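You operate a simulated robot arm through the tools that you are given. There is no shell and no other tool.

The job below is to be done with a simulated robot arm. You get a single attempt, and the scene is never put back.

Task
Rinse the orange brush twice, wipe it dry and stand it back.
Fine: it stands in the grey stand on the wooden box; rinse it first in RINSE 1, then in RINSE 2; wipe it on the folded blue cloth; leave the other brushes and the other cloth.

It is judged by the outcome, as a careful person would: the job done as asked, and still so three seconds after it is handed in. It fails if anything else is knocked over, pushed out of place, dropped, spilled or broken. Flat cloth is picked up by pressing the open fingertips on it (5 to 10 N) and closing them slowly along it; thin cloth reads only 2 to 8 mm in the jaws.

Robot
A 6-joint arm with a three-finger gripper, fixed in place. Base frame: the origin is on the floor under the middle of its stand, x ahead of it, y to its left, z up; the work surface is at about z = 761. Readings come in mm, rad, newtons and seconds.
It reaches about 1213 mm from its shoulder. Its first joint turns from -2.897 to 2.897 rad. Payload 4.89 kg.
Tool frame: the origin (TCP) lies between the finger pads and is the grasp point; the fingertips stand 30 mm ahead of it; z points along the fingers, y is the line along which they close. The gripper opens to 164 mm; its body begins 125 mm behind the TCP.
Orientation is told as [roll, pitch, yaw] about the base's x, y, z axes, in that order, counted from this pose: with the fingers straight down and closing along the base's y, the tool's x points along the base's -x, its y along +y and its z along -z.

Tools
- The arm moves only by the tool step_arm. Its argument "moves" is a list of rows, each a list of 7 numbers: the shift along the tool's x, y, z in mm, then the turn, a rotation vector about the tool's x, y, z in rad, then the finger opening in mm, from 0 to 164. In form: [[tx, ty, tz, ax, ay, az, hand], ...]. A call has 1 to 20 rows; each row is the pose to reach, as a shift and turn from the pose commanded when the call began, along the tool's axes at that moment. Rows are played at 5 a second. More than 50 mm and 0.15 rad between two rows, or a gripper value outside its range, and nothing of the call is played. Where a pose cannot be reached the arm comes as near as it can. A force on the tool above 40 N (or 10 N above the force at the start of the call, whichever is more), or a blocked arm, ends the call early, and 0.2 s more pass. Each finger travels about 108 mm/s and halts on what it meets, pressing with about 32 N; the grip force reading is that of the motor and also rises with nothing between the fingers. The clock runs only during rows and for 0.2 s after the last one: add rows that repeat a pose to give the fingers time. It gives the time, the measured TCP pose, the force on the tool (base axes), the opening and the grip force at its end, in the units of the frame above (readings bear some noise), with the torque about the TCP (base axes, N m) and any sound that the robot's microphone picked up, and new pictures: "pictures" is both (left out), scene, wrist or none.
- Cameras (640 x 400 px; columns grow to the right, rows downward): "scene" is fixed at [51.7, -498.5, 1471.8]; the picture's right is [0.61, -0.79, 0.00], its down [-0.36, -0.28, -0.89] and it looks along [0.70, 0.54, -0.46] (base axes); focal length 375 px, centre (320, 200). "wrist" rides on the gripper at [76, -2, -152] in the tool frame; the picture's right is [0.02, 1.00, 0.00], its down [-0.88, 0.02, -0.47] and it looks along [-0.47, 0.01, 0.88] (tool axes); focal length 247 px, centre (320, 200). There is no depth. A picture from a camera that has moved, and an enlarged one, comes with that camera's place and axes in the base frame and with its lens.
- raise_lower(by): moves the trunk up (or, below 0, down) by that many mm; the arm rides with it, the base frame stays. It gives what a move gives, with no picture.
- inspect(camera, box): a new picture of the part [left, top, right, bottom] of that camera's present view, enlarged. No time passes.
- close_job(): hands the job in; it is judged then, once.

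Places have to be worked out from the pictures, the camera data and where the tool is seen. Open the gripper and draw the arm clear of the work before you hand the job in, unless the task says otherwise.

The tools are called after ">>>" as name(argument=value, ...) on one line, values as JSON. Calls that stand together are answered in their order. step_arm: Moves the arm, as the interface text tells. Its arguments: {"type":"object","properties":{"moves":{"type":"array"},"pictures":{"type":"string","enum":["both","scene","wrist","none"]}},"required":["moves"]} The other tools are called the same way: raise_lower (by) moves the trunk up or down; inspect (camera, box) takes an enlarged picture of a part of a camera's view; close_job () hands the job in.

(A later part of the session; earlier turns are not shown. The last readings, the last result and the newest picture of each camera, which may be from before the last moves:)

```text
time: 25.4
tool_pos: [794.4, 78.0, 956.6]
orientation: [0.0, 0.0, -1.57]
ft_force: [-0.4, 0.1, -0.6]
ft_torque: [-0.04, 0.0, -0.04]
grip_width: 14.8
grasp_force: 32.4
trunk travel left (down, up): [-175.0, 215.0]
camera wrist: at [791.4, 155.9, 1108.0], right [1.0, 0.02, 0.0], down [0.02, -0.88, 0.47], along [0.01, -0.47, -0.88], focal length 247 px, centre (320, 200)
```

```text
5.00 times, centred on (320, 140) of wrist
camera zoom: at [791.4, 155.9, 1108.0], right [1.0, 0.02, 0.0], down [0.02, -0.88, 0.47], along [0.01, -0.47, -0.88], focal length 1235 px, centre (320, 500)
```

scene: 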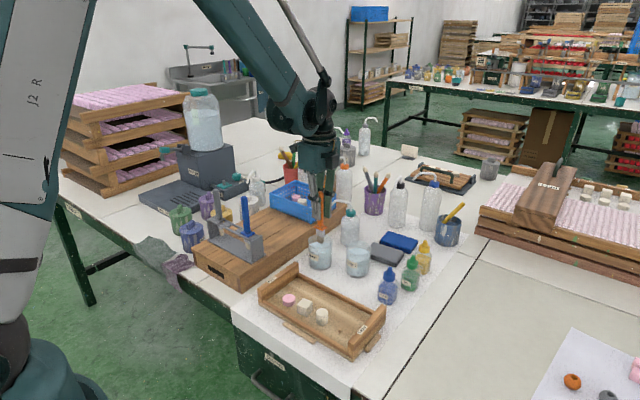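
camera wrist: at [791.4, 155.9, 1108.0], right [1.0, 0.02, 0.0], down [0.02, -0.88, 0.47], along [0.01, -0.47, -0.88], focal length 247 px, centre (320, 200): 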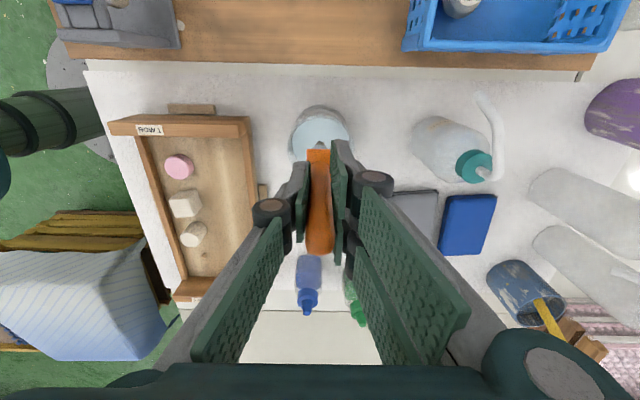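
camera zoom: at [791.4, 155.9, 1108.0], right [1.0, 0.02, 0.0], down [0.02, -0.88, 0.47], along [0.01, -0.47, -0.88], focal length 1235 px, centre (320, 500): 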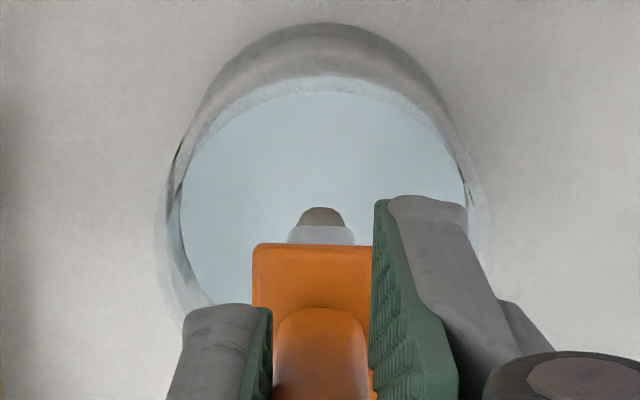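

The green paint has washed off the bristles. Next I'll lift clear of the rim and move over to RINSE 2, estimated at about (835, −32).

>>> step_arm(moves=[[0, 0, -15, 0, 0, 0, 6], [0, 0, -35, 0, 0, 0, 6], [0, 0, -55, 0, 0, 0, 6], [0, 0, -65, 0, 0, 0, 6], [-15, 6, -65, 0, 0, 0, 6], [-35, 14, -65, 0, 0, 0, 6], [-60, 23, -65, 0, 0, 0, 6], [-85, 32, -65, 0, 0, 0, 6], [-102, 39, -65, 0, 0, 0, 6], [-109.5, 41.5, -65, 0, 0, 0, 6], [-109.5, 41.5, -65, 0, 0, 0, 6], [-109.5, 41.5, -65, 0, 0, 0, 6]])

>>> inspect(camera="scene", box=[300, 170, 430, 290])

>>> inspect(camera="wrist", box=[240, 60, 400, 200])

```text
time: 28.0
tool_pos: [834.7, -31.8, 1020.7]
orientation: [0.001, -0.001, -1.571]
ft_force: [0.2, 0.4, -0.3]
ft_torque: [0.0, 0.0, 0.0]
grip_width: 14.8
grasp_force: 32.2
trunk travel left (down, up): [-175.0, 215.0]
camera wrist: at [832.4, 46.0, 1172.8], right [1.0, 0.02, 0.0], down [0.02, -0.88, 0.47], along [0.01, -0.47, -0.88], focal length 247 px, centre (320, 200)
```

scene: 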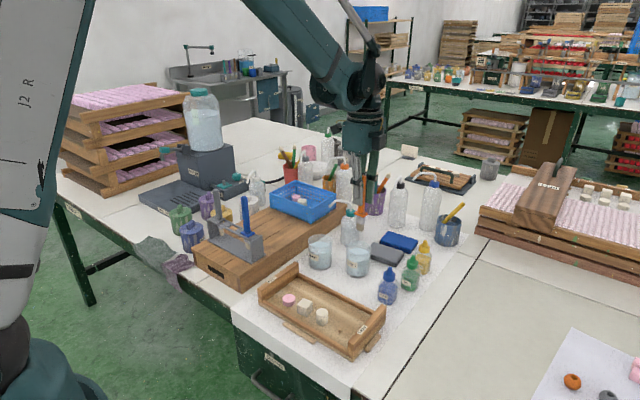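
wrist: 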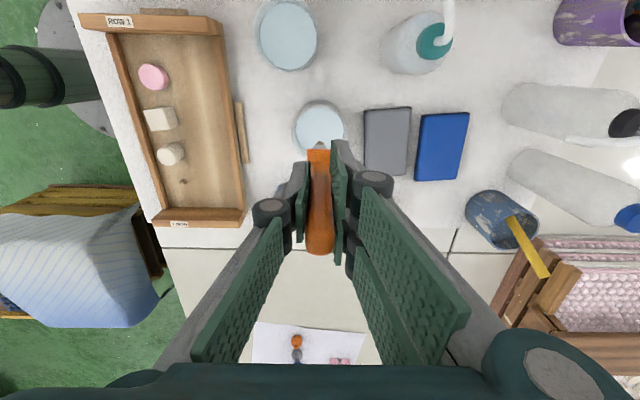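

```text
3.33 times, centred on (365, 230) of scene
camera zoom: at [51.7, -498.5, 1471.8], right [0.61, -0.79, 0.0], down [-0.36, -0.28, -0.89], along [0.7, 0.54, -0.46], focal length 1251 px, centre (170, 100)
```

zoom: 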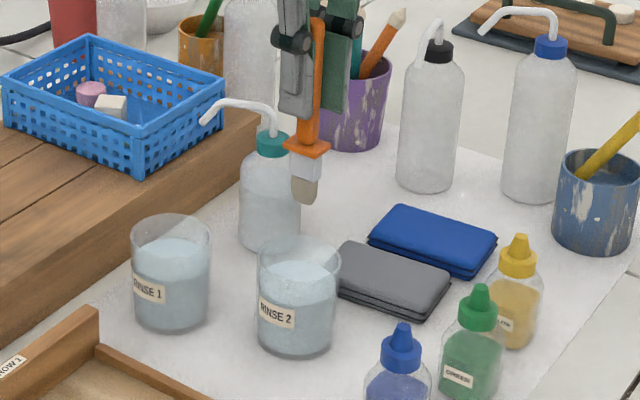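

```text
2.86 times, centred on (320, 130) of wrist
camera zoom: at [832.4, 46.0, 1172.8], right [1.0, 0.02, 0.0], down [0.02, -0.88, 0.47], along [0.01, -0.47, -0.88], focal length 706 px, centre (320, 400)
```

zoom: 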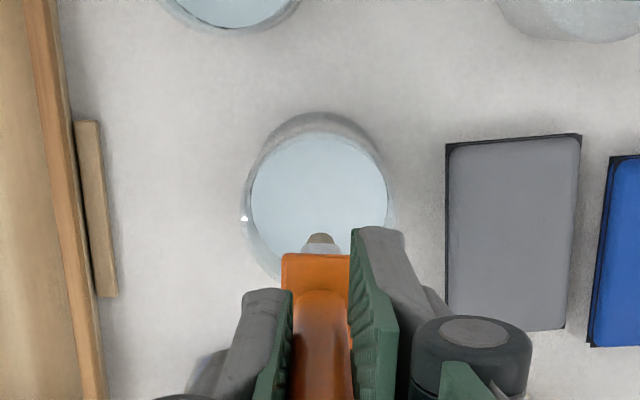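

RINSE 2's centre is within about 1.5 mm of the brush axis, at (833.4, −31.5). I'll lower the brush into it and swirl.

>>> step_arm(moves=[[0, -0.6, 20, 0, 0, 0, 6], [0, -1.2, 40, 0, 0, 0, 6], [0, -1.2, 58, 0, 0, 0, 6], [0, -1.2, 72, 0, 0, 0, 6], [0, -1.2, 84, 0, 0, 0, 6], [0, -1.2, 95, 0, 0, 0, 6], [0, -1.2, 106, 0, 0, 0, 6], [0, -1.2, 114.5, 0, 0, 0, 6], [0, -1.2, 114.5, 0, 0, 0, 6]])

>>> inspect(camera="scene", box=[300, 170, 430, 290])

>>> inspect(camera="wrist", box=[240, 60, 400, 200])

```text
time: 30.0
tool_pos: [835.7, -31.1, 904.5]
orientation: [-0.001, 0.001, -1.569]
ft_force: [0.3, 0.4, -0.8]
ft_torque: [0.01, 0.02, -0.01]
grip_width: 15.0
grasp_force: 32.1
trunk travel left (down, up): [-175.0, 215.0]
camera wrist: at [832.1, 46.4, 1057.8], right [1.0, 0.02, 0.0], down [0.02, -0.88, 0.47], along [0.01, -0.47, -0.88], focal length 247 px, centre (320, 200)
```

scene: 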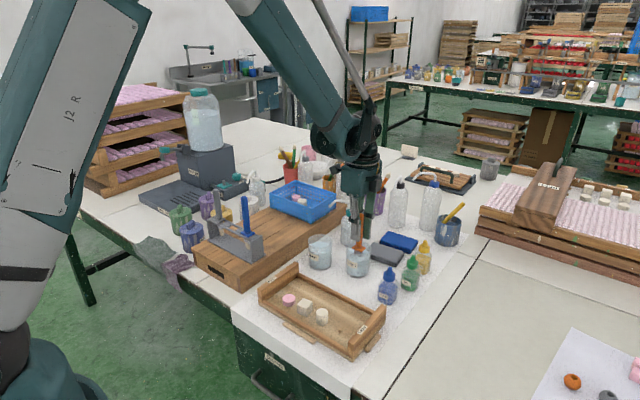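
wrist: 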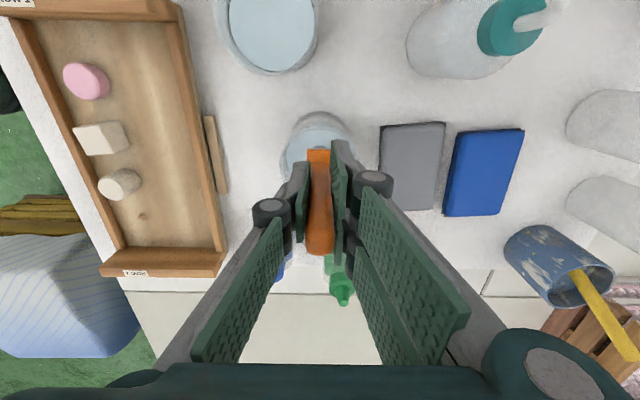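

```text
3.33 times, centred on (365, 230) of scene
camera zoom: at [51.7, -498.5, 1471.8], right [0.61, -0.79, 0.0], down [-0.36, -0.28, -0.89], along [0.7, 0.54, -0.46], focal length 1251 px, centre (170, 100)
```

zoom: 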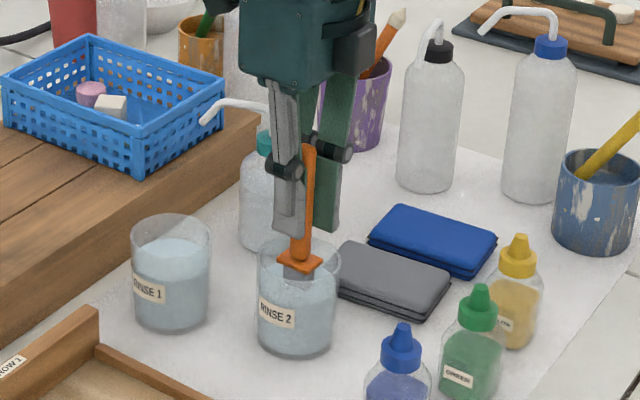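

```text
2.86 times, centred on (320, 130) of wrist
camera zoom: at [832.1, 46.4, 1057.8], right [1.0, 0.02, 0.0], down [0.02, -0.88, 0.47], along [0.01, -0.47, -0.88], focal length 706 px, centre (320, 400)
```

zoom: 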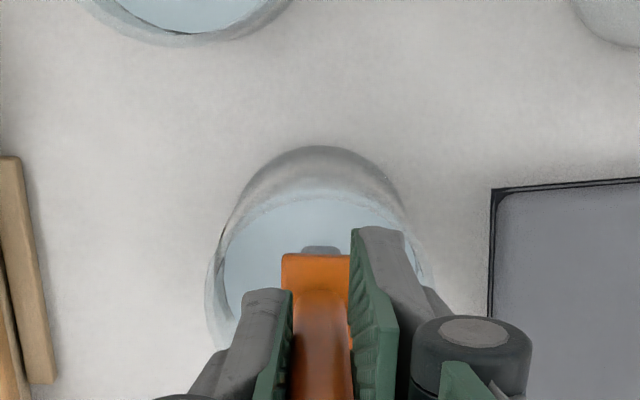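

The brush is centred in RINSE 2. I'll swirl it the same way as before.

>>> step_arm(moves=[[3, 0, 0, 0, 0, 0, 6], [6, 0, 0, 0, 0, 0, 6], [4.2, 4.2, 0, 0, 0, 0, 6], [0, 6, 0, 0, 0, 0, 6], [-4.2, 4.2, 0, 0, 0, 0, 6], [-6, 0, 0, 0, 0, 0, 6], [-4.2, -4.2, 0, 0, 0, 0, 6], [0, -6, 0, 0, 0, 0, 6], [4.2, -4.2, 0, 0, 0, 0, 6], [6, 0, 0, 0, 0, 0, 6], [4.2, 4.2, 0, 0, 0, 0, 6], [0, 6, 0, 0, 0, 0, 6], [-4.2, 4.2, 0, 0, 0, 0, 6], [-6, 0, 0, 0, 0, 0, 6], [-4.2, -4.2, 0, 0, 0, 0, 6], [0, -6, 0, 0, 0, 0, 6], [4.2, -4.2, 0, 0, 0, 0, 6], [6, 0, 0, 0, 0, 0, 6], [3, 0, 0, 0, 0, 0, 6], [0, 0, 0, 0, 0, 0, 6]], pictures="scene")

>>> step_arm(moves=[[0, 0, -7, 0, 0, 0, 6], [0, 0, -14, 0, 0, 0, 6], [0, 0, -7, 0, 0, 0, 6], [0, 0, 0, 0, 0, 0, 6], [0, 0, -7, 0, 0, 0, 6], [0, 0, -14, 0, 0, 0, 6], [0, 0, -7, 0, 0, 0, 6], [0, 0, 0, 0, 0, 0, 6], [0, 0, -10, 0, 0, 0, 6], [0, 0, -20, 0, 0, 0, 6], [0, 0, -30, 0, 0, 0, 6], [0, 0, -40, 0, 0, 0, 6], [0, 0, -48, 0, 0, 0, 6], [0, 0, -48, 0, 0, 0, 6], [0, 0, -48, 0, 0, 0, 6], [0, 0, -48, 0, 0, 0, 6], [0, 0, -48, 0, 0, 0, 6], [0, 0, -48, 0, 0, 0, 6], [0, 0, -48, 0, 0, 0, 6], [0, 0, -48, 0, 0, 0, 6]])

>>> inspect(camera="scene", box=[330, 190, 440, 290])

>>> inspect(camera="wrist", box=[280, 80, 540, 230])

```text
time: 34.2
tool_pos: [834.6, -31.6, 904.6]
orientation: [0.001, -0.001, -1.571]
ft_force: [0.4, -0.2, -0.9]
ft_torque: [0.02, -0.01, 0.01]
grip_width: 15.0
grasp_force: 32.2
trunk travel left (down, up): [-175.0, 215.0]
```

scene: 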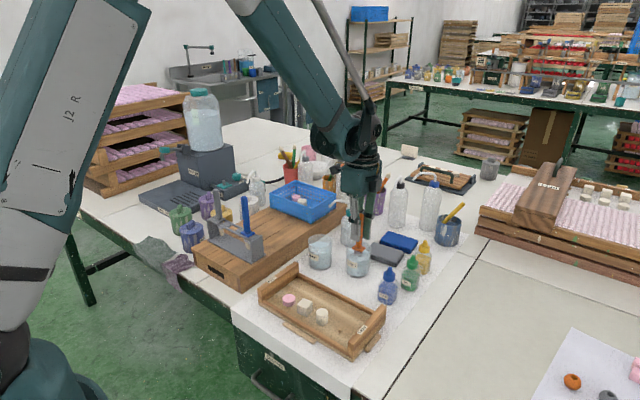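

```text
time: 38.4
tool_pos: [834.3, -31.2, 955.1]
orientation: [-0.001, 0.0, -1.572]
ft_force: [-0.2, 0.5, 0.2]
ft_torque: [-0.03, -0.01, -0.02]
grip_width: 14.7
grasp_force: 32.1
trunk travel left (down, up): [-175.0, 215.0]
camera wrist: at [831.6, 46.3, 1106.6], right [1.0, 0.02, 0.0], down [0.02, -0.88, 0.47], along [0.01, -0.47, -0.88], focal length 247 px, centre (320, 200)
```

scene: 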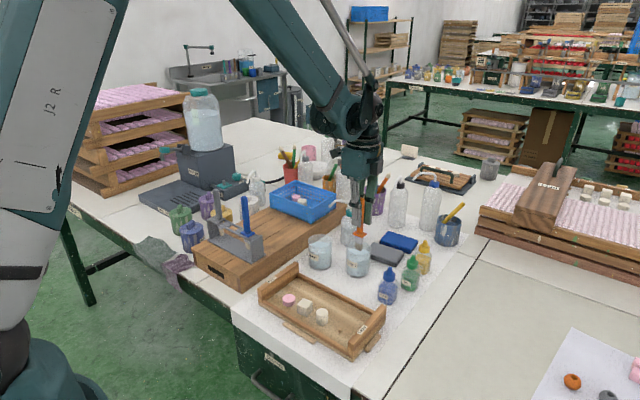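
wrist: 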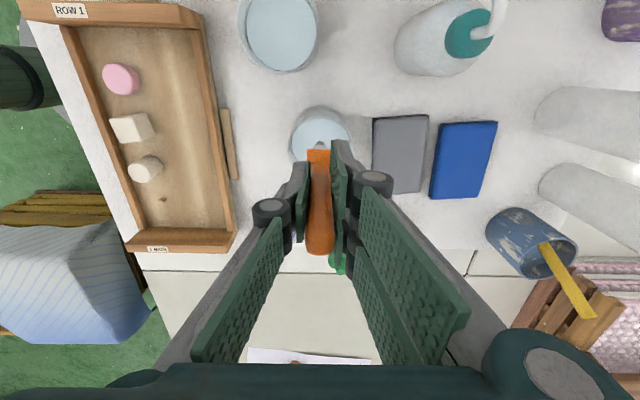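

```text
4.00 times, centred on (385, 240) of scene
camera zoom: at [51.7, -498.5, 1471.8], right [0.61, -0.79, 0.0], down [-0.36, -0.28, -0.89], along [0.7, 0.54, -0.46], focal length 1501 px, centre (60, 40)
```

zoom: 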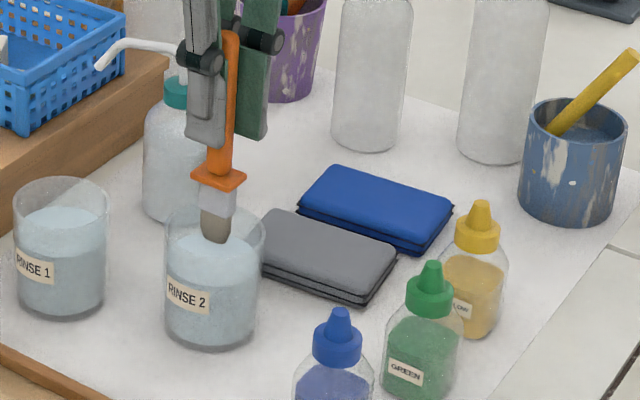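

```text
2.46 times, centred on (410, 155) of wrist
camera zoom: at [831.6, 46.3, 1106.6], right [1.0, 0.02, 0.0], down [0.02, -0.88, 0.47], along [0.01, -0.47, -0.88], focal length 608 px, centre (98, 311)
```

zoom: 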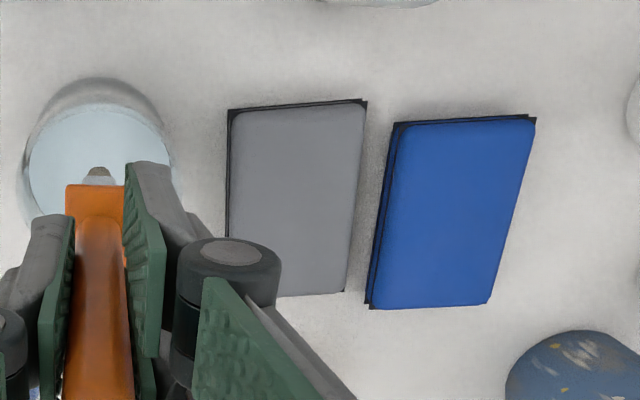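

RINSE 2 is done too, and the bristles are dripping inside the cup. The blue cloth's top centres at about (1032, −66), roughly 70 × 110 mm. I'll lift and carry the brush around the +y side of the grey cloth, so nothing drips on it, to above the blue cloth.

>>> step_arm(moves=[[0, 0, 0, 0, 0, 0, 6], [0, 0, 0, 0, 0, 0, 6], [0, 0, 0, 0, 0, 0, 6], [0, 0, -20, 0, 0, 0, 6], [0, 0, -40, 0, 0, 0, 6], [10, 8, -45, 0, 0, 0, 6], [30, 20, -45, 0, 0, 0, 6], [46, 45, -45, 0, 0, 0, 6], [50, 75, -45, 0, 0, 0, 6], [50, 105, -45, 0, 0, 0, 6], [50, 135, -45, 0, 0, 0, 6], [44, 165, -45, 0, 0, 0, 6], [25, 190, -45, 0, 0, 0, 6], [0, 198, -45, 0, 0, 0, 6], [-20, 198, -45, 0, 0, 0, 6], [-34, 198, -45, 0, 0, 0, 6], [-34, 198, -45, 0, 0, 0, 6], [-34, 198, -45, 0, 0, 0, 6]])

>>> inspect(camera="scene", box=[340, 170, 470, 290])

>>> inspect(camera="wrist", box=[220, 60, 420, 200])

```text
time: 42.2
tool_pos: [1031.9, -64.3, 996.7]
orientation: [0.001, 0.001, -1.571]
ft_force: [0.1, -0.6, -0.4]
ft_torque: [0.05, 0.0, -0.01]
grip_width: 15.1
grasp_force: 31.9
trunk travel left (down, up): [-175.0, 215.0]
camera wrist: at [1029.8, 12.8, 1149.2], right [1.0, 0.02, 0.0], down [0.02, -0.88, 0.47], along [0.01, -0.47, -0.88], focal length 247 px, centre (320, 200)
```

scene: 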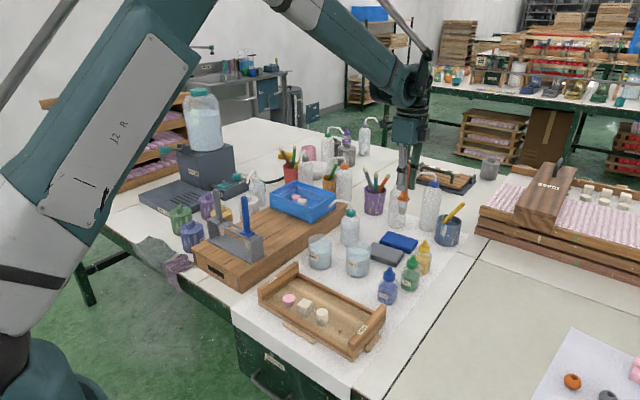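
wrist: 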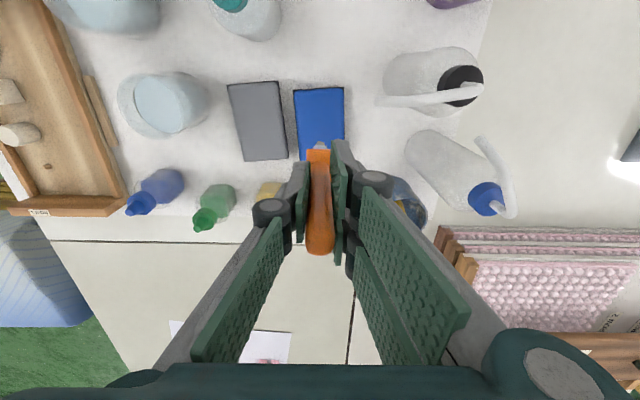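

```text
3.33 times, centred on (405, 230) of scene
camera zoom: at [51.7, -498.5, 1471.8], right [0.61, -0.79, 0.0], down [-0.36, -0.28, -0.89], along [0.7, 0.54, -0.46], focal length 1251 px, centre (37, 100)
```

zoom: 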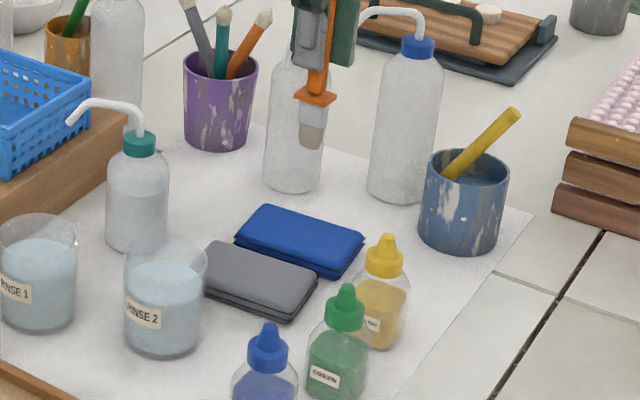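

```text
2.86 times, centred on (320, 130) of wrist
camera zoom: at [1029.8, 12.8, 1149.2], right [1.0, 0.02, 0.0], down [0.02, -0.88, 0.47], along [0.01, -0.47, -0.88], focal length 706 px, centre (320, 400)
```

zoom: 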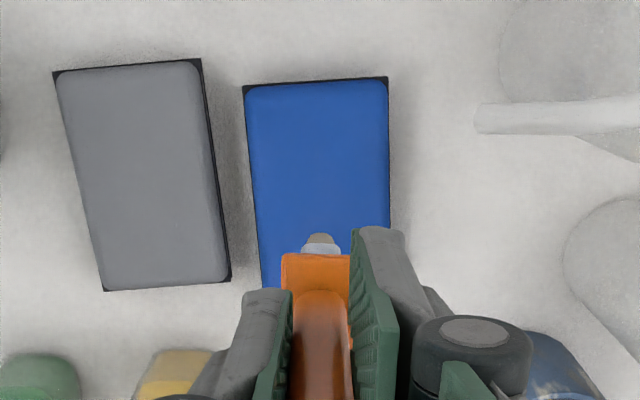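

The blue cloth lies below at x 996–1068, y −12 to −118. The black-capped bottle's spout reaches to about (1080, −12), so I'll lean the gripper 25° toward the robot, away from the bottles, with the bristle tip about 40 mm over the cloth.

>>> step_arm(moves=[[3, -9, 12, -0.0727, 0, 0, 6], [7, -18, 25, -0.1454, 0, 0, 6], [10, -28, 37, -0.2181, 0, 0, 6], [14, -37, 50, -0.2909, 0, 0, 6], [17, -46, 62, -0.3636, 0, 0, 6], [20, -55.2, 73.7, -0.4363, 0, 0, 6], [20, -55.2, 73.7, -0.4363, 0, 0, 6], [20, -55.2, 73.7, -0.4363, 0, 0, 6]])

>>> inspect(camera="scene", box=[340, 170, 470, 290])

>>> inspect(camera="wrist", box=[220, 60, 420, 200])

```text
time: 44.0
tool_pos: [974.3, -47.0, 926.3]
orientation: [0.437, -0.001, -1.571]
ft_force: [-0.7, 0.2, 0.1]
ft_torque: [0.04, 0.02, 0.01]
grip_width: 14.9
grasp_force: 31.7
trunk travel left (down, up): [-175.0, 215.0]
camera wrist: at [907.3, 31.3, 1062.6], right [0.91, 0.02, 0.42], down [-0.18, -0.88, 0.44], along [0.38, -0.47, -0.79], focal length 247 px, centre (320, 200)
```

scene: 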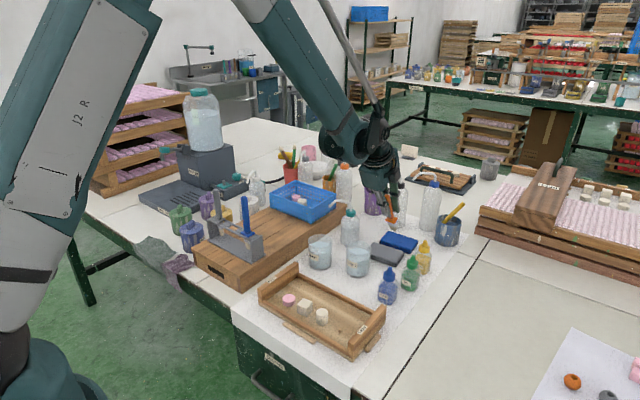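
wrist: 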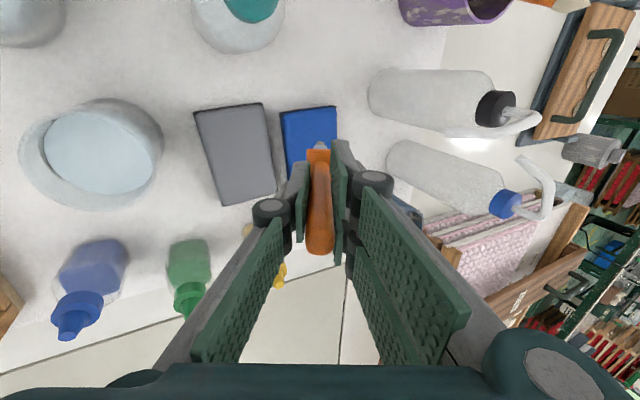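

```text
3.33 times, centred on (405, 230) of scene
camera zoom: at [51.7, -498.5, 1471.8], right [0.61, -0.79, 0.0], down [-0.36, -0.28, -0.89], along [0.7, 0.54, -0.46], focal length 1251 px, centre (37, 100)
```

zoom: 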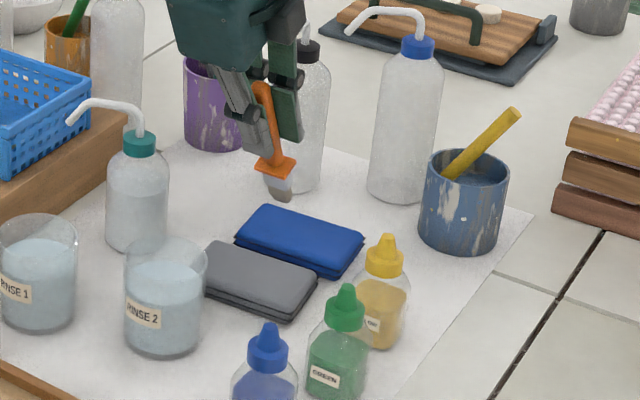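

```text
2.86 times, centred on (320, 130) of wrist
camera zoom: at [907.3, 31.3, 1062.6], right [0.91, 0.02, 0.42], down [-0.18, -0.88, 0.44], along [0.38, -0.47, -0.79], focal length 706 px, centre (320, 400)
```

zoom: 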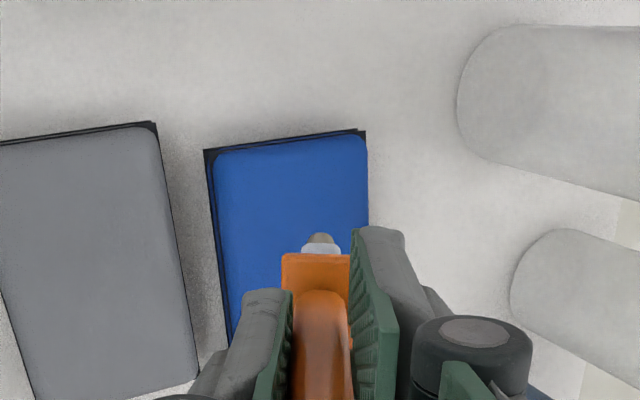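

The tip is at about (1022, −47, 823), over the cloth. I'll lower it most of the way, then feel for contact in small steps.

>>> step_arm(moves=[[2, -4.2, 9.1, 0, 0, 0, 6], [4, -8.5, 18.1, 0, 0, 0, 6], [6, -11.8, 25.4, 0, 0, 0, 6], [6, -14.4, 30.8, 0, 0, 0, 6], [6, -14.4, 30.8, 0, 0, 0, 6]])

>>> inspect(camera="scene", box=[370, 200, 440, 270])

>>> inspect(camera="wrist", box=[270, 90, 370, 190])

```text
time: 45.2
tool_pos: [975.1, -40.2, 892.2]
orientation: [0.436, 0.0, -1.571]
ft_force: [-0.5, 0.5, 0.9]
ft_torque: [-0.02, -0.09, 0.03]
grip_width: 14.8
grasp_force: 31.9
trunk travel left (down, up): [-175.0, 215.0]
camera wrist: at [908.3, 37.8, 1028.9], right [0.91, 0.02, 0.42], down [-0.18, -0.88, 0.44], along [0.38, -0.47, -0.79], focal length 247 px, centre (320, 200)
```

scene: 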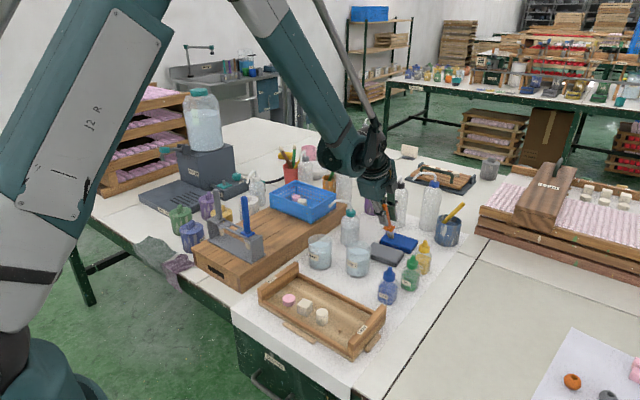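
wrist: 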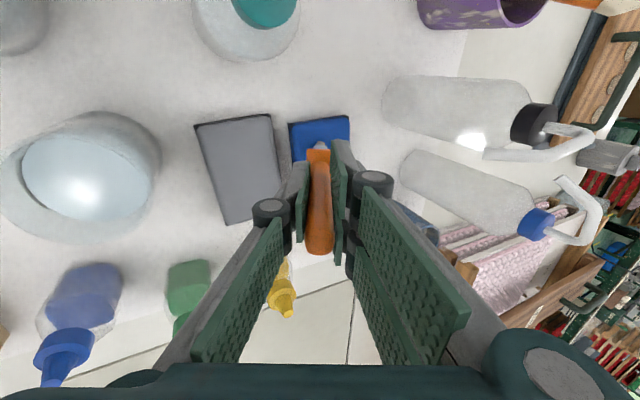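

```text
5.71 times, centred on (405, 235) of scene
camera zoom: at [51.7, -498.5, 1471.8], right [0.61, -0.79, 0.0], down [-0.36, -0.28, -0.89], along [0.7, 0.54, -0.46], focal length 2145 px, centre (-166, 0)
```

zoom: 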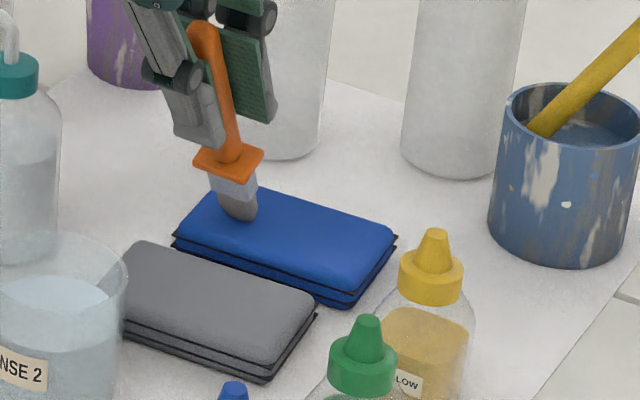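

```text
4.00 times, centred on (320, 140) of wrist
camera zoom: at [908.3, 37.8, 1028.9], right [0.91, 0.02, 0.42], down [-0.18, -0.88, 0.44], along [0.38, -0.47, -0.79], focal length 988 px, centre (320, 440)
```

zoom: 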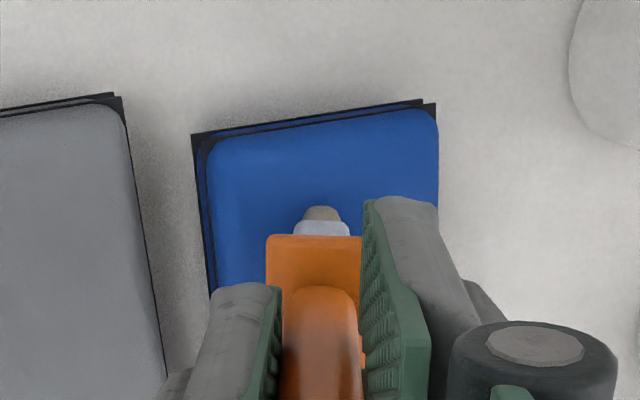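

The tip is now a few millimetres above the blue cloth. I'll lower by 5 mm and read the force.

>>> step_arm(moves=[[0, -0.85, 1.8, 0, 0, 0, 6], [0, -1.7, 3.6, 0, 0, 0, 6], [0, -2.1, 4.5, 0, 0, 0, 6], [0, -2.1, 4.5, 0, 0, 0, 6]], pictures="none")

>>> inspect(camera="scene", box=[370, 200, 440, 270])

```text
time: 46.2
tool_pos: [976.0, -38.6, 886.9]
orientation: [0.437, 0.0, -1.571]
ft_force: [-0.5, -0.1, 26.2]
ft_torque: [-0.28, -1.23, 0.01]
grip_width: 15.2
grasp_force: 32.0
trunk travel left (down, up): [-175.0, 215.0]
```

```text
5.71 times, centred on (405, 235) of scene
camera zoom: at [51.7, -498.5, 1471.8], right [0.61, -0.79, 0.0], down [-0.36, -0.28, -0.89], along [0.7, 0.54, -0.46], focal length 2145 px, centre (-166, 0)
```

zoom: 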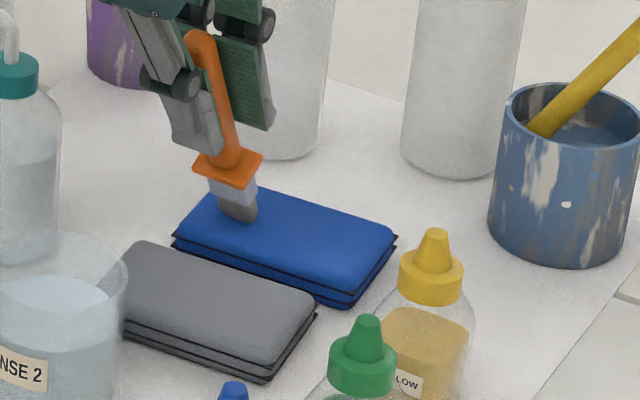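

That pressed with 26 N, more than I want. I'll back off by about 3 mm right away.

>>> step_arm(moves=[[0, 1.3, -2.7, 0, 0, 0, 6], [0, 1.3, -2.7, 0, 0, 0, 6]], pictures="none")

```text
time: 46.8
tool_pos: [976.5, -39.1, 889.0]
orientation: [0.436, 0.0, -1.57]
ft_force: [-0.2, 2.8, 11.3]
ft_torque: [0.24, -0.53, 0.08]
grip_width: 15.1
grasp_force: 31.8
trunk travel left (down, up): [-175.0, 215.0]
```

Stiffness is about 5 N/mm. I'll raise another 1.3 mm to reach a light wiping pressure of roughly 4–5 N.

>>> step_arm(moves=[[0, 0.55, -1.2, 0, 0, 0, 6], [0, 0.55, -1.2, 0, 0, 0, 6]])

>>> inspect(camera="scene", box=[370, 200, 440, 270])

>>> inspect(camera="wrist", box=[270, 90, 370, 190])

```text
time: 47.4
tool_pos: [976.4, -41.2, 889.4]
orientation: [0.437, 0.001, -1.571]
ft_force: [1.6, 0.8, 5.4]
ft_torque: [0.0, -0.37, 0.0]
grip_width: 14.7
grasp_force: 31.9
trunk travel left (down, up): [-175.0, 215.0]
camera wrist: at [909.6, 37.6, 1027.4], right [0.91, 0.02, 0.42], down [-0.18, -0.88, 0.44], along [0.38, -0.47, -0.79], focal length 247 px, centre (320, 200)
```

scene: 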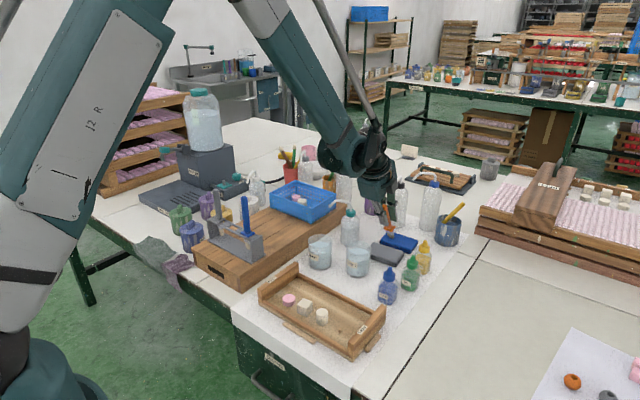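
wrist: 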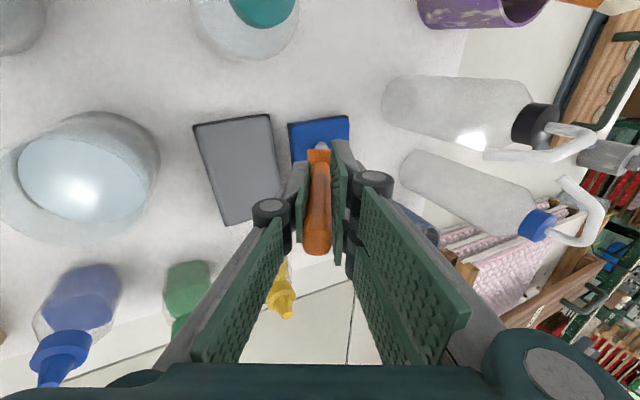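

```text
5.71 times, centred on (405, 235) of scene
camera zoom: at [51.7, -498.5, 1471.8], right [0.61, -0.79, 0.0], down [-0.36, -0.28, -0.89], along [0.7, 0.54, -0.46], focal length 2145 px, centre (-166, 0)
```

zoom: 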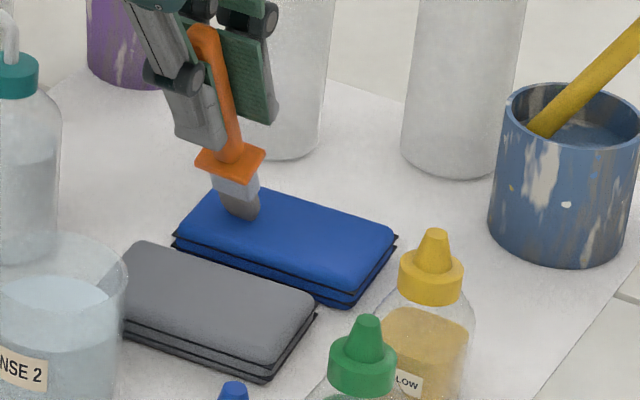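

```text
4.00 times, centred on (320, 140) of wrist
camera zoom: at [909.6, 37.6, 1027.4], right [0.91, 0.02, 0.42], down [-0.18, -0.88, 0.44], along [0.38, -0.47, -0.79], focal length 988 px, centre (320, 440)
```

zoom: 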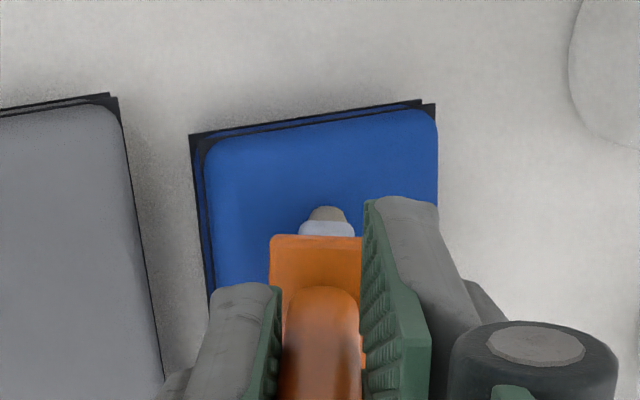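

The brush presses with about 5 N and the cloth hasn't moved. I'll drag it 25 mm along the cloth toward −y and watch the force and the cloth.

>>> step_arm(moves=[[-4, 0.2, 0.1, 0, 0, 0, 6], [-9, 0.5, 0.2, 0, 0, 0, 6], [-14, 0.8, 0.4, 0, 0, 0, 6], [-19, 1.1, 0.5, 0, 0, 0, 6], [-24, 1.4, 0.6, 0, 0, 0, 6]])

>>> inspect(camera="scene", box=[370, 200, 440, 270])

>>> inspect(camera="wrist", box=[270, 90, 370, 190])

```text
time: 48.6
tool_pos: [978.9, -62.6, 890.9]
orientation: [0.437, 0.002, -1.569]
ft_force: [0.6, -0.7, 1.0]
ft_torque: [-0.01, -0.06, -0.01]
grip_width: 14.8
grasp_force: 32.3
trunk travel left (down, up): [-175.0, 215.0]
camera wrist: at [911.7, 14.3, 1028.0], right [0.91, 0.02, 0.42], down [-0.18, -0.88, 0.44], along [0.38, -0.47, -0.79], focal length 247 px, centre (320, 200)
```

scene: 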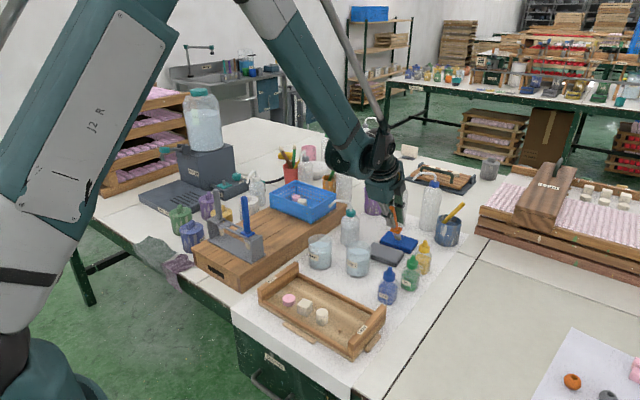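
wrist: 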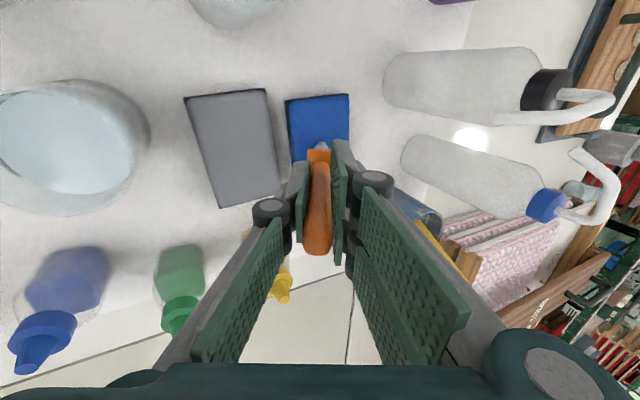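

```text
5.71 times, centred on (405, 235) of scene
camera zoom: at [51.7, -498.5, 1471.8], right [0.61, -0.79, 0.0], down [-0.36, -0.28, -0.89], along [0.7, 0.54, -0.46], focal length 2145 px, centre (-166, 0)
```

zoom: 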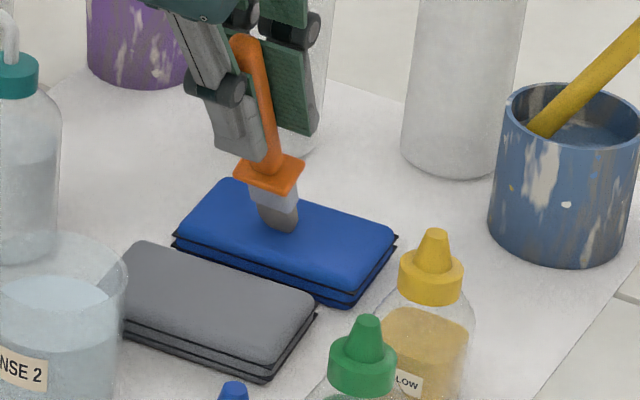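

```text
4.00 times, centred on (320, 140) of wrist
camera zoom: at [911.7, 14.3, 1028.0], right [0.91, 0.02, 0.42], down [-0.18, -0.88, 0.44], along [0.38, -0.47, -0.79], focal length 988 px, centre (320, 440)
```

zoom: 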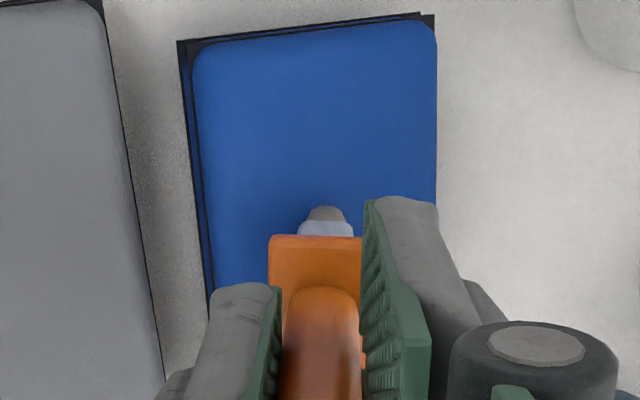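

The cloth stayed put; force fell to about 1 N, so contact got light. I'll press 0.9 mm lower and continue the stroke another 22 mm.

>>> step_arm(moves=[[-2, -0.2, 0.6, 0, 0, 0, 6], [-6, -0.1, 1.0, 0, 0, 0, 6], [-11, 0.2, 1.1, 0, 0, 0, 6], [-16, 0.5, 1.3, 0, 0, 0, 6], [-22, 0.9, 1.5, 0, 0, 0, 6]], pictures="none")

```text
time: 49.8
tool_pos: [979.5, -86.2, 890.0]
orientation: [0.437, 0.0, -1.571]
ft_force: [-0.5, -0.1, 6.6]
ft_torque: [0.02, -0.33, 0.03]
grip_width: 15.1
grasp_force: 32.0
trunk travel left (down, up): [-175.0, 215.0]
```

Now about 6.6 N. I'll stroke back toward +y and return, keeping the pressure light.

>>> step_arm(moves=[[5, -0.2, -0.2, 0, 0, 0, 6], [11, -0.5, -0.4, 0, 0, 0, 6], [17, -0.8, -0.6, 0, 0, 0, 6], [23, -1.1, -0.9, 0, 0, 0, 6], [29, -1.5, -1.1, 0, 0, 0, 6], [35, -1.9, -1.4, 0, 0, 0, 6], [41, -2.3, -1.7, 0, 0, 0, 6], [44, -2.5, -1.9, 0, 0, 0, 6]])

>>> inspect(camera="scene", box=[370, 200, 440, 270])

>>> inspect(camera="wrist", box=[270, 90, 370, 190])

```text
time: 51.6
tool_pos: [975.8, -41.9, 890.5]
orientation: [0.437, 0.002, -1.571]
ft_force: [1.6, -0.1, 4.4]
ft_torque: [-0.03, -0.27, 0.02]
grip_width: 14.8
grasp_force: 31.9
trunk travel left (down, up): [-175.0, 215.0]
camera wrist: at [909.2, 36.2, 1027.5], right [0.91, 0.02, 0.42], down [-0.18, -0.88, 0.44], along [0.38, -0.47, -0.79], focal length 247 px, centre (320, 200)
```

scene: 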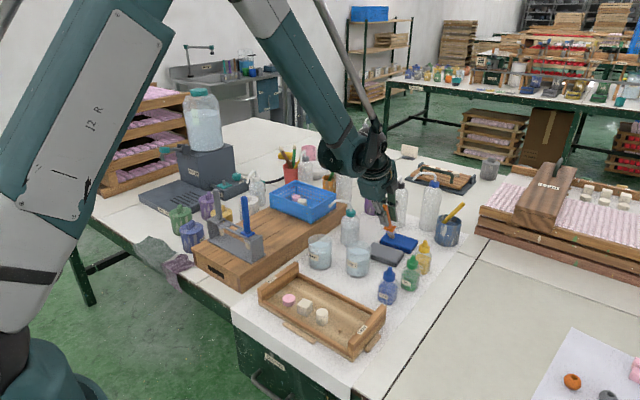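
wrist: 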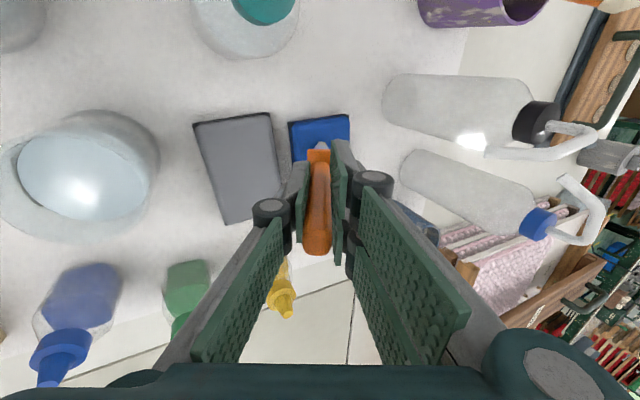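

```text
5.71 times, centred on (405, 235) of scene
camera zoom: at [51.7, -498.5, 1471.8], right [0.61, -0.79, 0.0], down [-0.36, -0.28, -0.89], along [0.7, 0.54, -0.46], focal length 2145 px, centre (-166, 0)
```

zoom: 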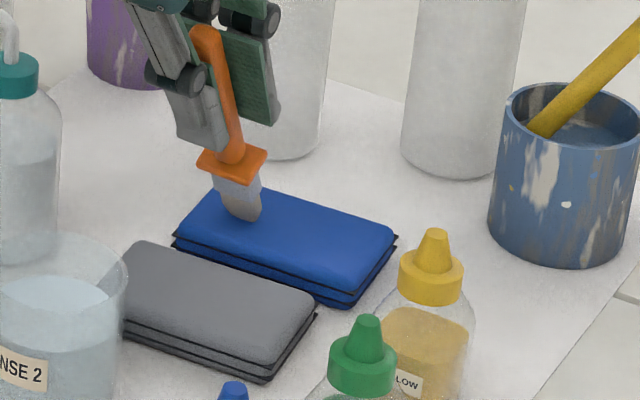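

```text
4.00 times, centred on (320, 140) of wrist
camera zoom: at [909.2, 36.2, 1027.5], right [0.91, 0.02, 0.42], down [-0.18, -0.88, 0.44], along [0.38, -0.47, -0.79], focal length 988 px, centre (320, 440)
```

zoom: 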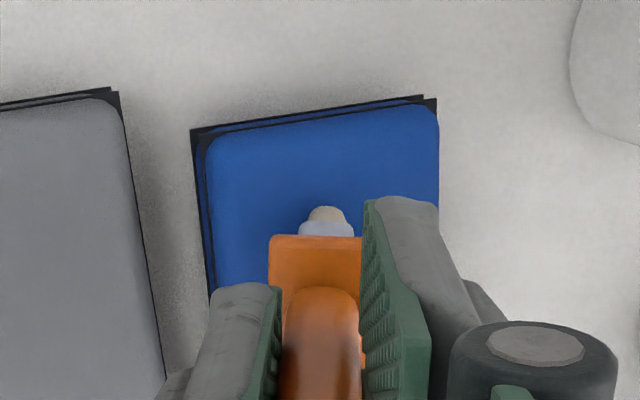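

The bristles look paler, so they're drying. I'll make more back-and-forth strokes along the same line.

>>> step_arm(moves=[[-6, 0.3, 0.3, 0, 0, 0, 6], [-12, 0.7, 0.5, 0, 0, 0, 6], [-18, 1.0, 0.8, 0, 0, 0, 6], [-24, 1.4, 1.1, 0, 0, 0, 6], [-30, 1.7, 1.3, 0, 0, 0, 6], [-36, 2.1, 1.6, 0, 0, 0, 6], [-42, 2.4, 1.8, 0, 0, 0, 6], [-46, 2.6, 2.0, 0, 0, 0, 6], [-40, 2.3, 1.7, 0, 0, 0, 6], [-34, 2.0, 1.5, 0, 0, 0, 6], [-28, 1.6, 1.2, 0, 0, 0, 6], [-22, 1.3, 1.0, 0, 0, 0, 6], [-16, 0.9, 0.7, 0, 0, 0, 6], [-10, 0.6, 0.4, 0, 0, 0, 6], [-4, 0.2, 0.2, 0, 0, 0, 6], [0, 0, 0, 0, 0, 0, 6]])

>>> inspect(camera="scene", box=[370, 200, 440, 270])

>>> inspect(camera="wrist", box=[270, 90, 370, 190])

```text
time: 55.0
tool_pos: [977.2, -38.9, 890.9]
orientation: [0.436, -0.001, -1.571]
ft_force: [-0.7, -0.1, 0.7]
ft_torque: [0.06, -0.08, 0.04]
grip_width: 14.9
grasp_force: 31.9
trunk travel left (down, up): [-175.0, 215.0]
camera wrist: at [910.8, 37.5, 1027.9], right [0.91, 0.02, 0.42], down [-0.18, -0.88, 0.44], along [0.38, -0.47, -0.79], focal length 247 px, centre (320, 200)
```

scene: 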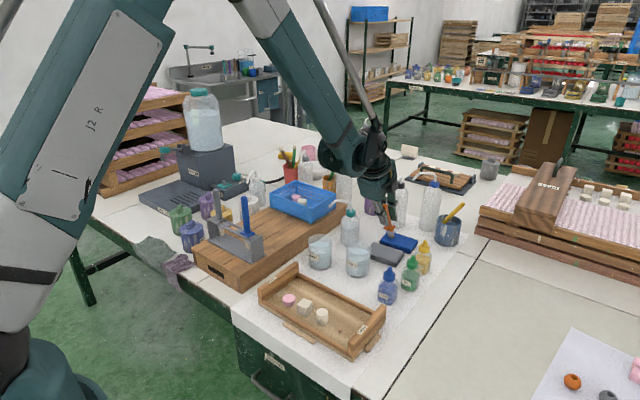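
wrist: 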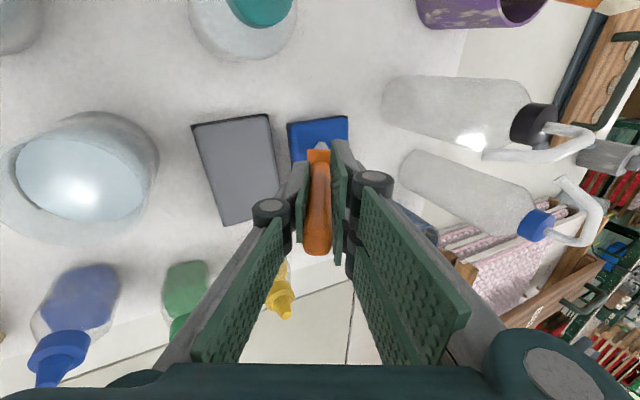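

```text
5.71 times, centred on (405, 235) of scene
camera zoom: at [51.7, -498.5, 1471.8], right [0.61, -0.79, 0.0], down [-0.36, -0.28, -0.89], along [0.7, 0.54, -0.46], focal length 2145 px, centre (-166, 0)
```

zoom: 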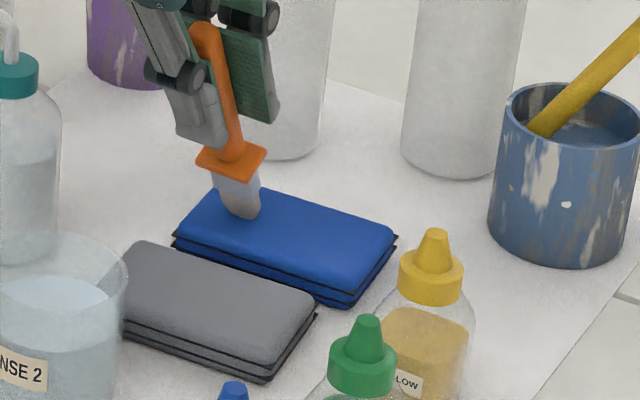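

```text
4.00 times, centred on (320, 140) of wrist
camera zoom: at [910.8, 37.5, 1027.9], right [0.91, 0.02, 0.42], down [-0.18, -0.88, 0.44], along [0.38, -0.47, -0.79], focal length 988 px, centre (320, 440)
```

zoom: 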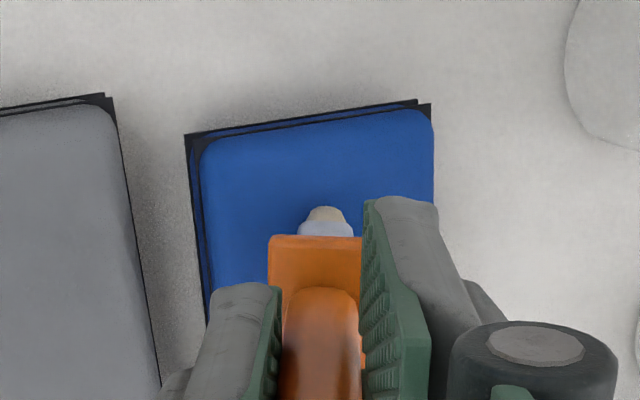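

The last pass ended very light (0.7 N). I'll press about 0.8 mm lower and make another full back-and-forth pass.

>>> step_arm(moves=[[-4, -0.1, 1.0, 0, 0, 0, 6], [-10, 0.2, 1.2, 0, 0, 0, 6], [-16, 0.6, 1.5, 0, 0, 0, 6], [-22, 0.9, 1.7, 0, 0, 0, 6], [-28, 1.3, 2.0, 0, 0, 0, 6], [-34, 1.7, 2.2, 0, 0, 0, 6], [-40, 2.0, 2.4, 0, 0, 0, 6], [-46, 2.3, 2.7, 0, 0, 0, 6], [-40, 2.0, 2.4, 0, 0, 0, 6], [-34, 1.7, 2.2, 0, 0, 0, 6], [-28, 1.3, 2.0, 0, 0, 0, 6], [-22, 0.9, 1.7, 0, 0, 0, 6], [-16, 0.6, 1.5, 0, 0, 0, 6], [-10, 0.2, 1.2, 0, 0, 0, 6], [-4, -0.1, 1.0, 0, 0, 0, 6], [0, -0.3, 0.8, 0, 0, 0, 6]])

>>> inspect(camera="scene", box=[370, 200, 440, 270])

>>> inspect(camera="wrist", box=[270, 90, 370, 190])

```text
time: 58.4
tool_pos: [978.2, -43.1, 888.4]
orientation: [0.435, 0.0, -1.571]
ft_force: [-0.1, -0.4, 12.0]
ft_torque: [-0.14, -0.63, -0.05]
grip_width: 14.9
grasp_force: 31.7
trunk travel left (down, up): [-175.0, 215.0]
camera wrist: at [910.1, 35.2, 1026.3], right [0.91, 0.02, 0.42], down [-0.18, -0.88, 0.44], along [0.38, -0.47, -0.79], focal length 247 px, centre (320, 200)
```

scene: 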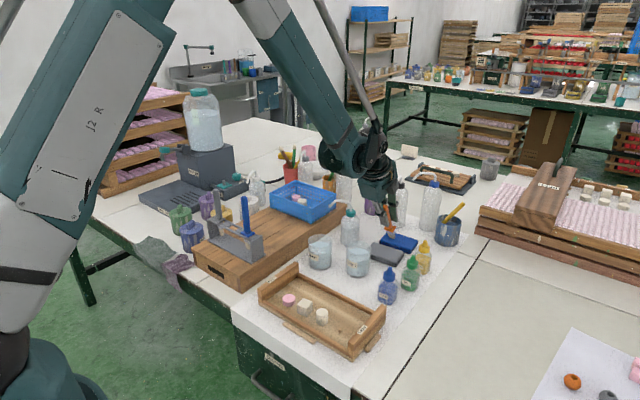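
wrist: 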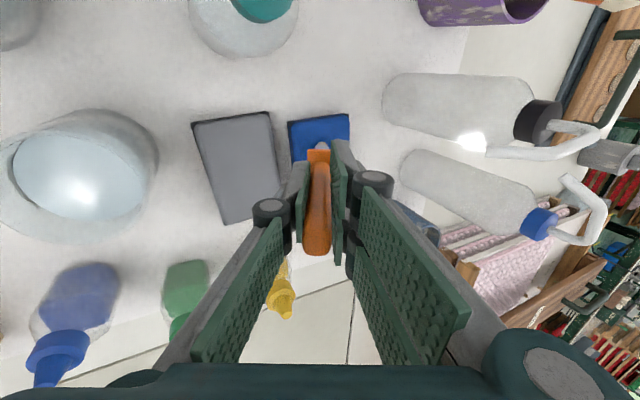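

```text
5.71 times, centred on (405, 235) of scene
camera zoom: at [51.7, -498.5, 1471.8], right [0.61, -0.79, 0.0], down [-0.36, -0.28, -0.89], along [0.7, 0.54, -0.46], focal length 2145 px, centre (-166, 0)
```

zoom: 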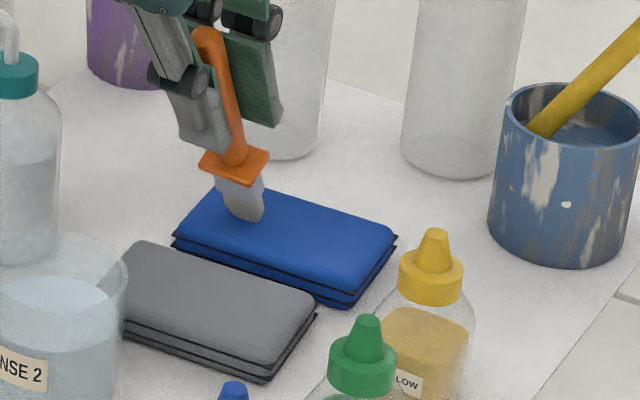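

```text
4.00 times, centred on (320, 140) of wrist
camera zoom: at [910.1, 35.2, 1026.3], right [0.91, 0.02, 0.42], down [-0.18, -0.88, 0.44], along [0.38, -0.47, -0.79], focal length 988 px, centre (320, 440)
```

zoom: 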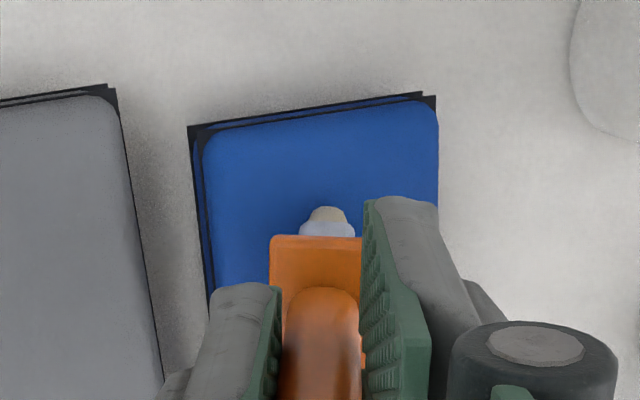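

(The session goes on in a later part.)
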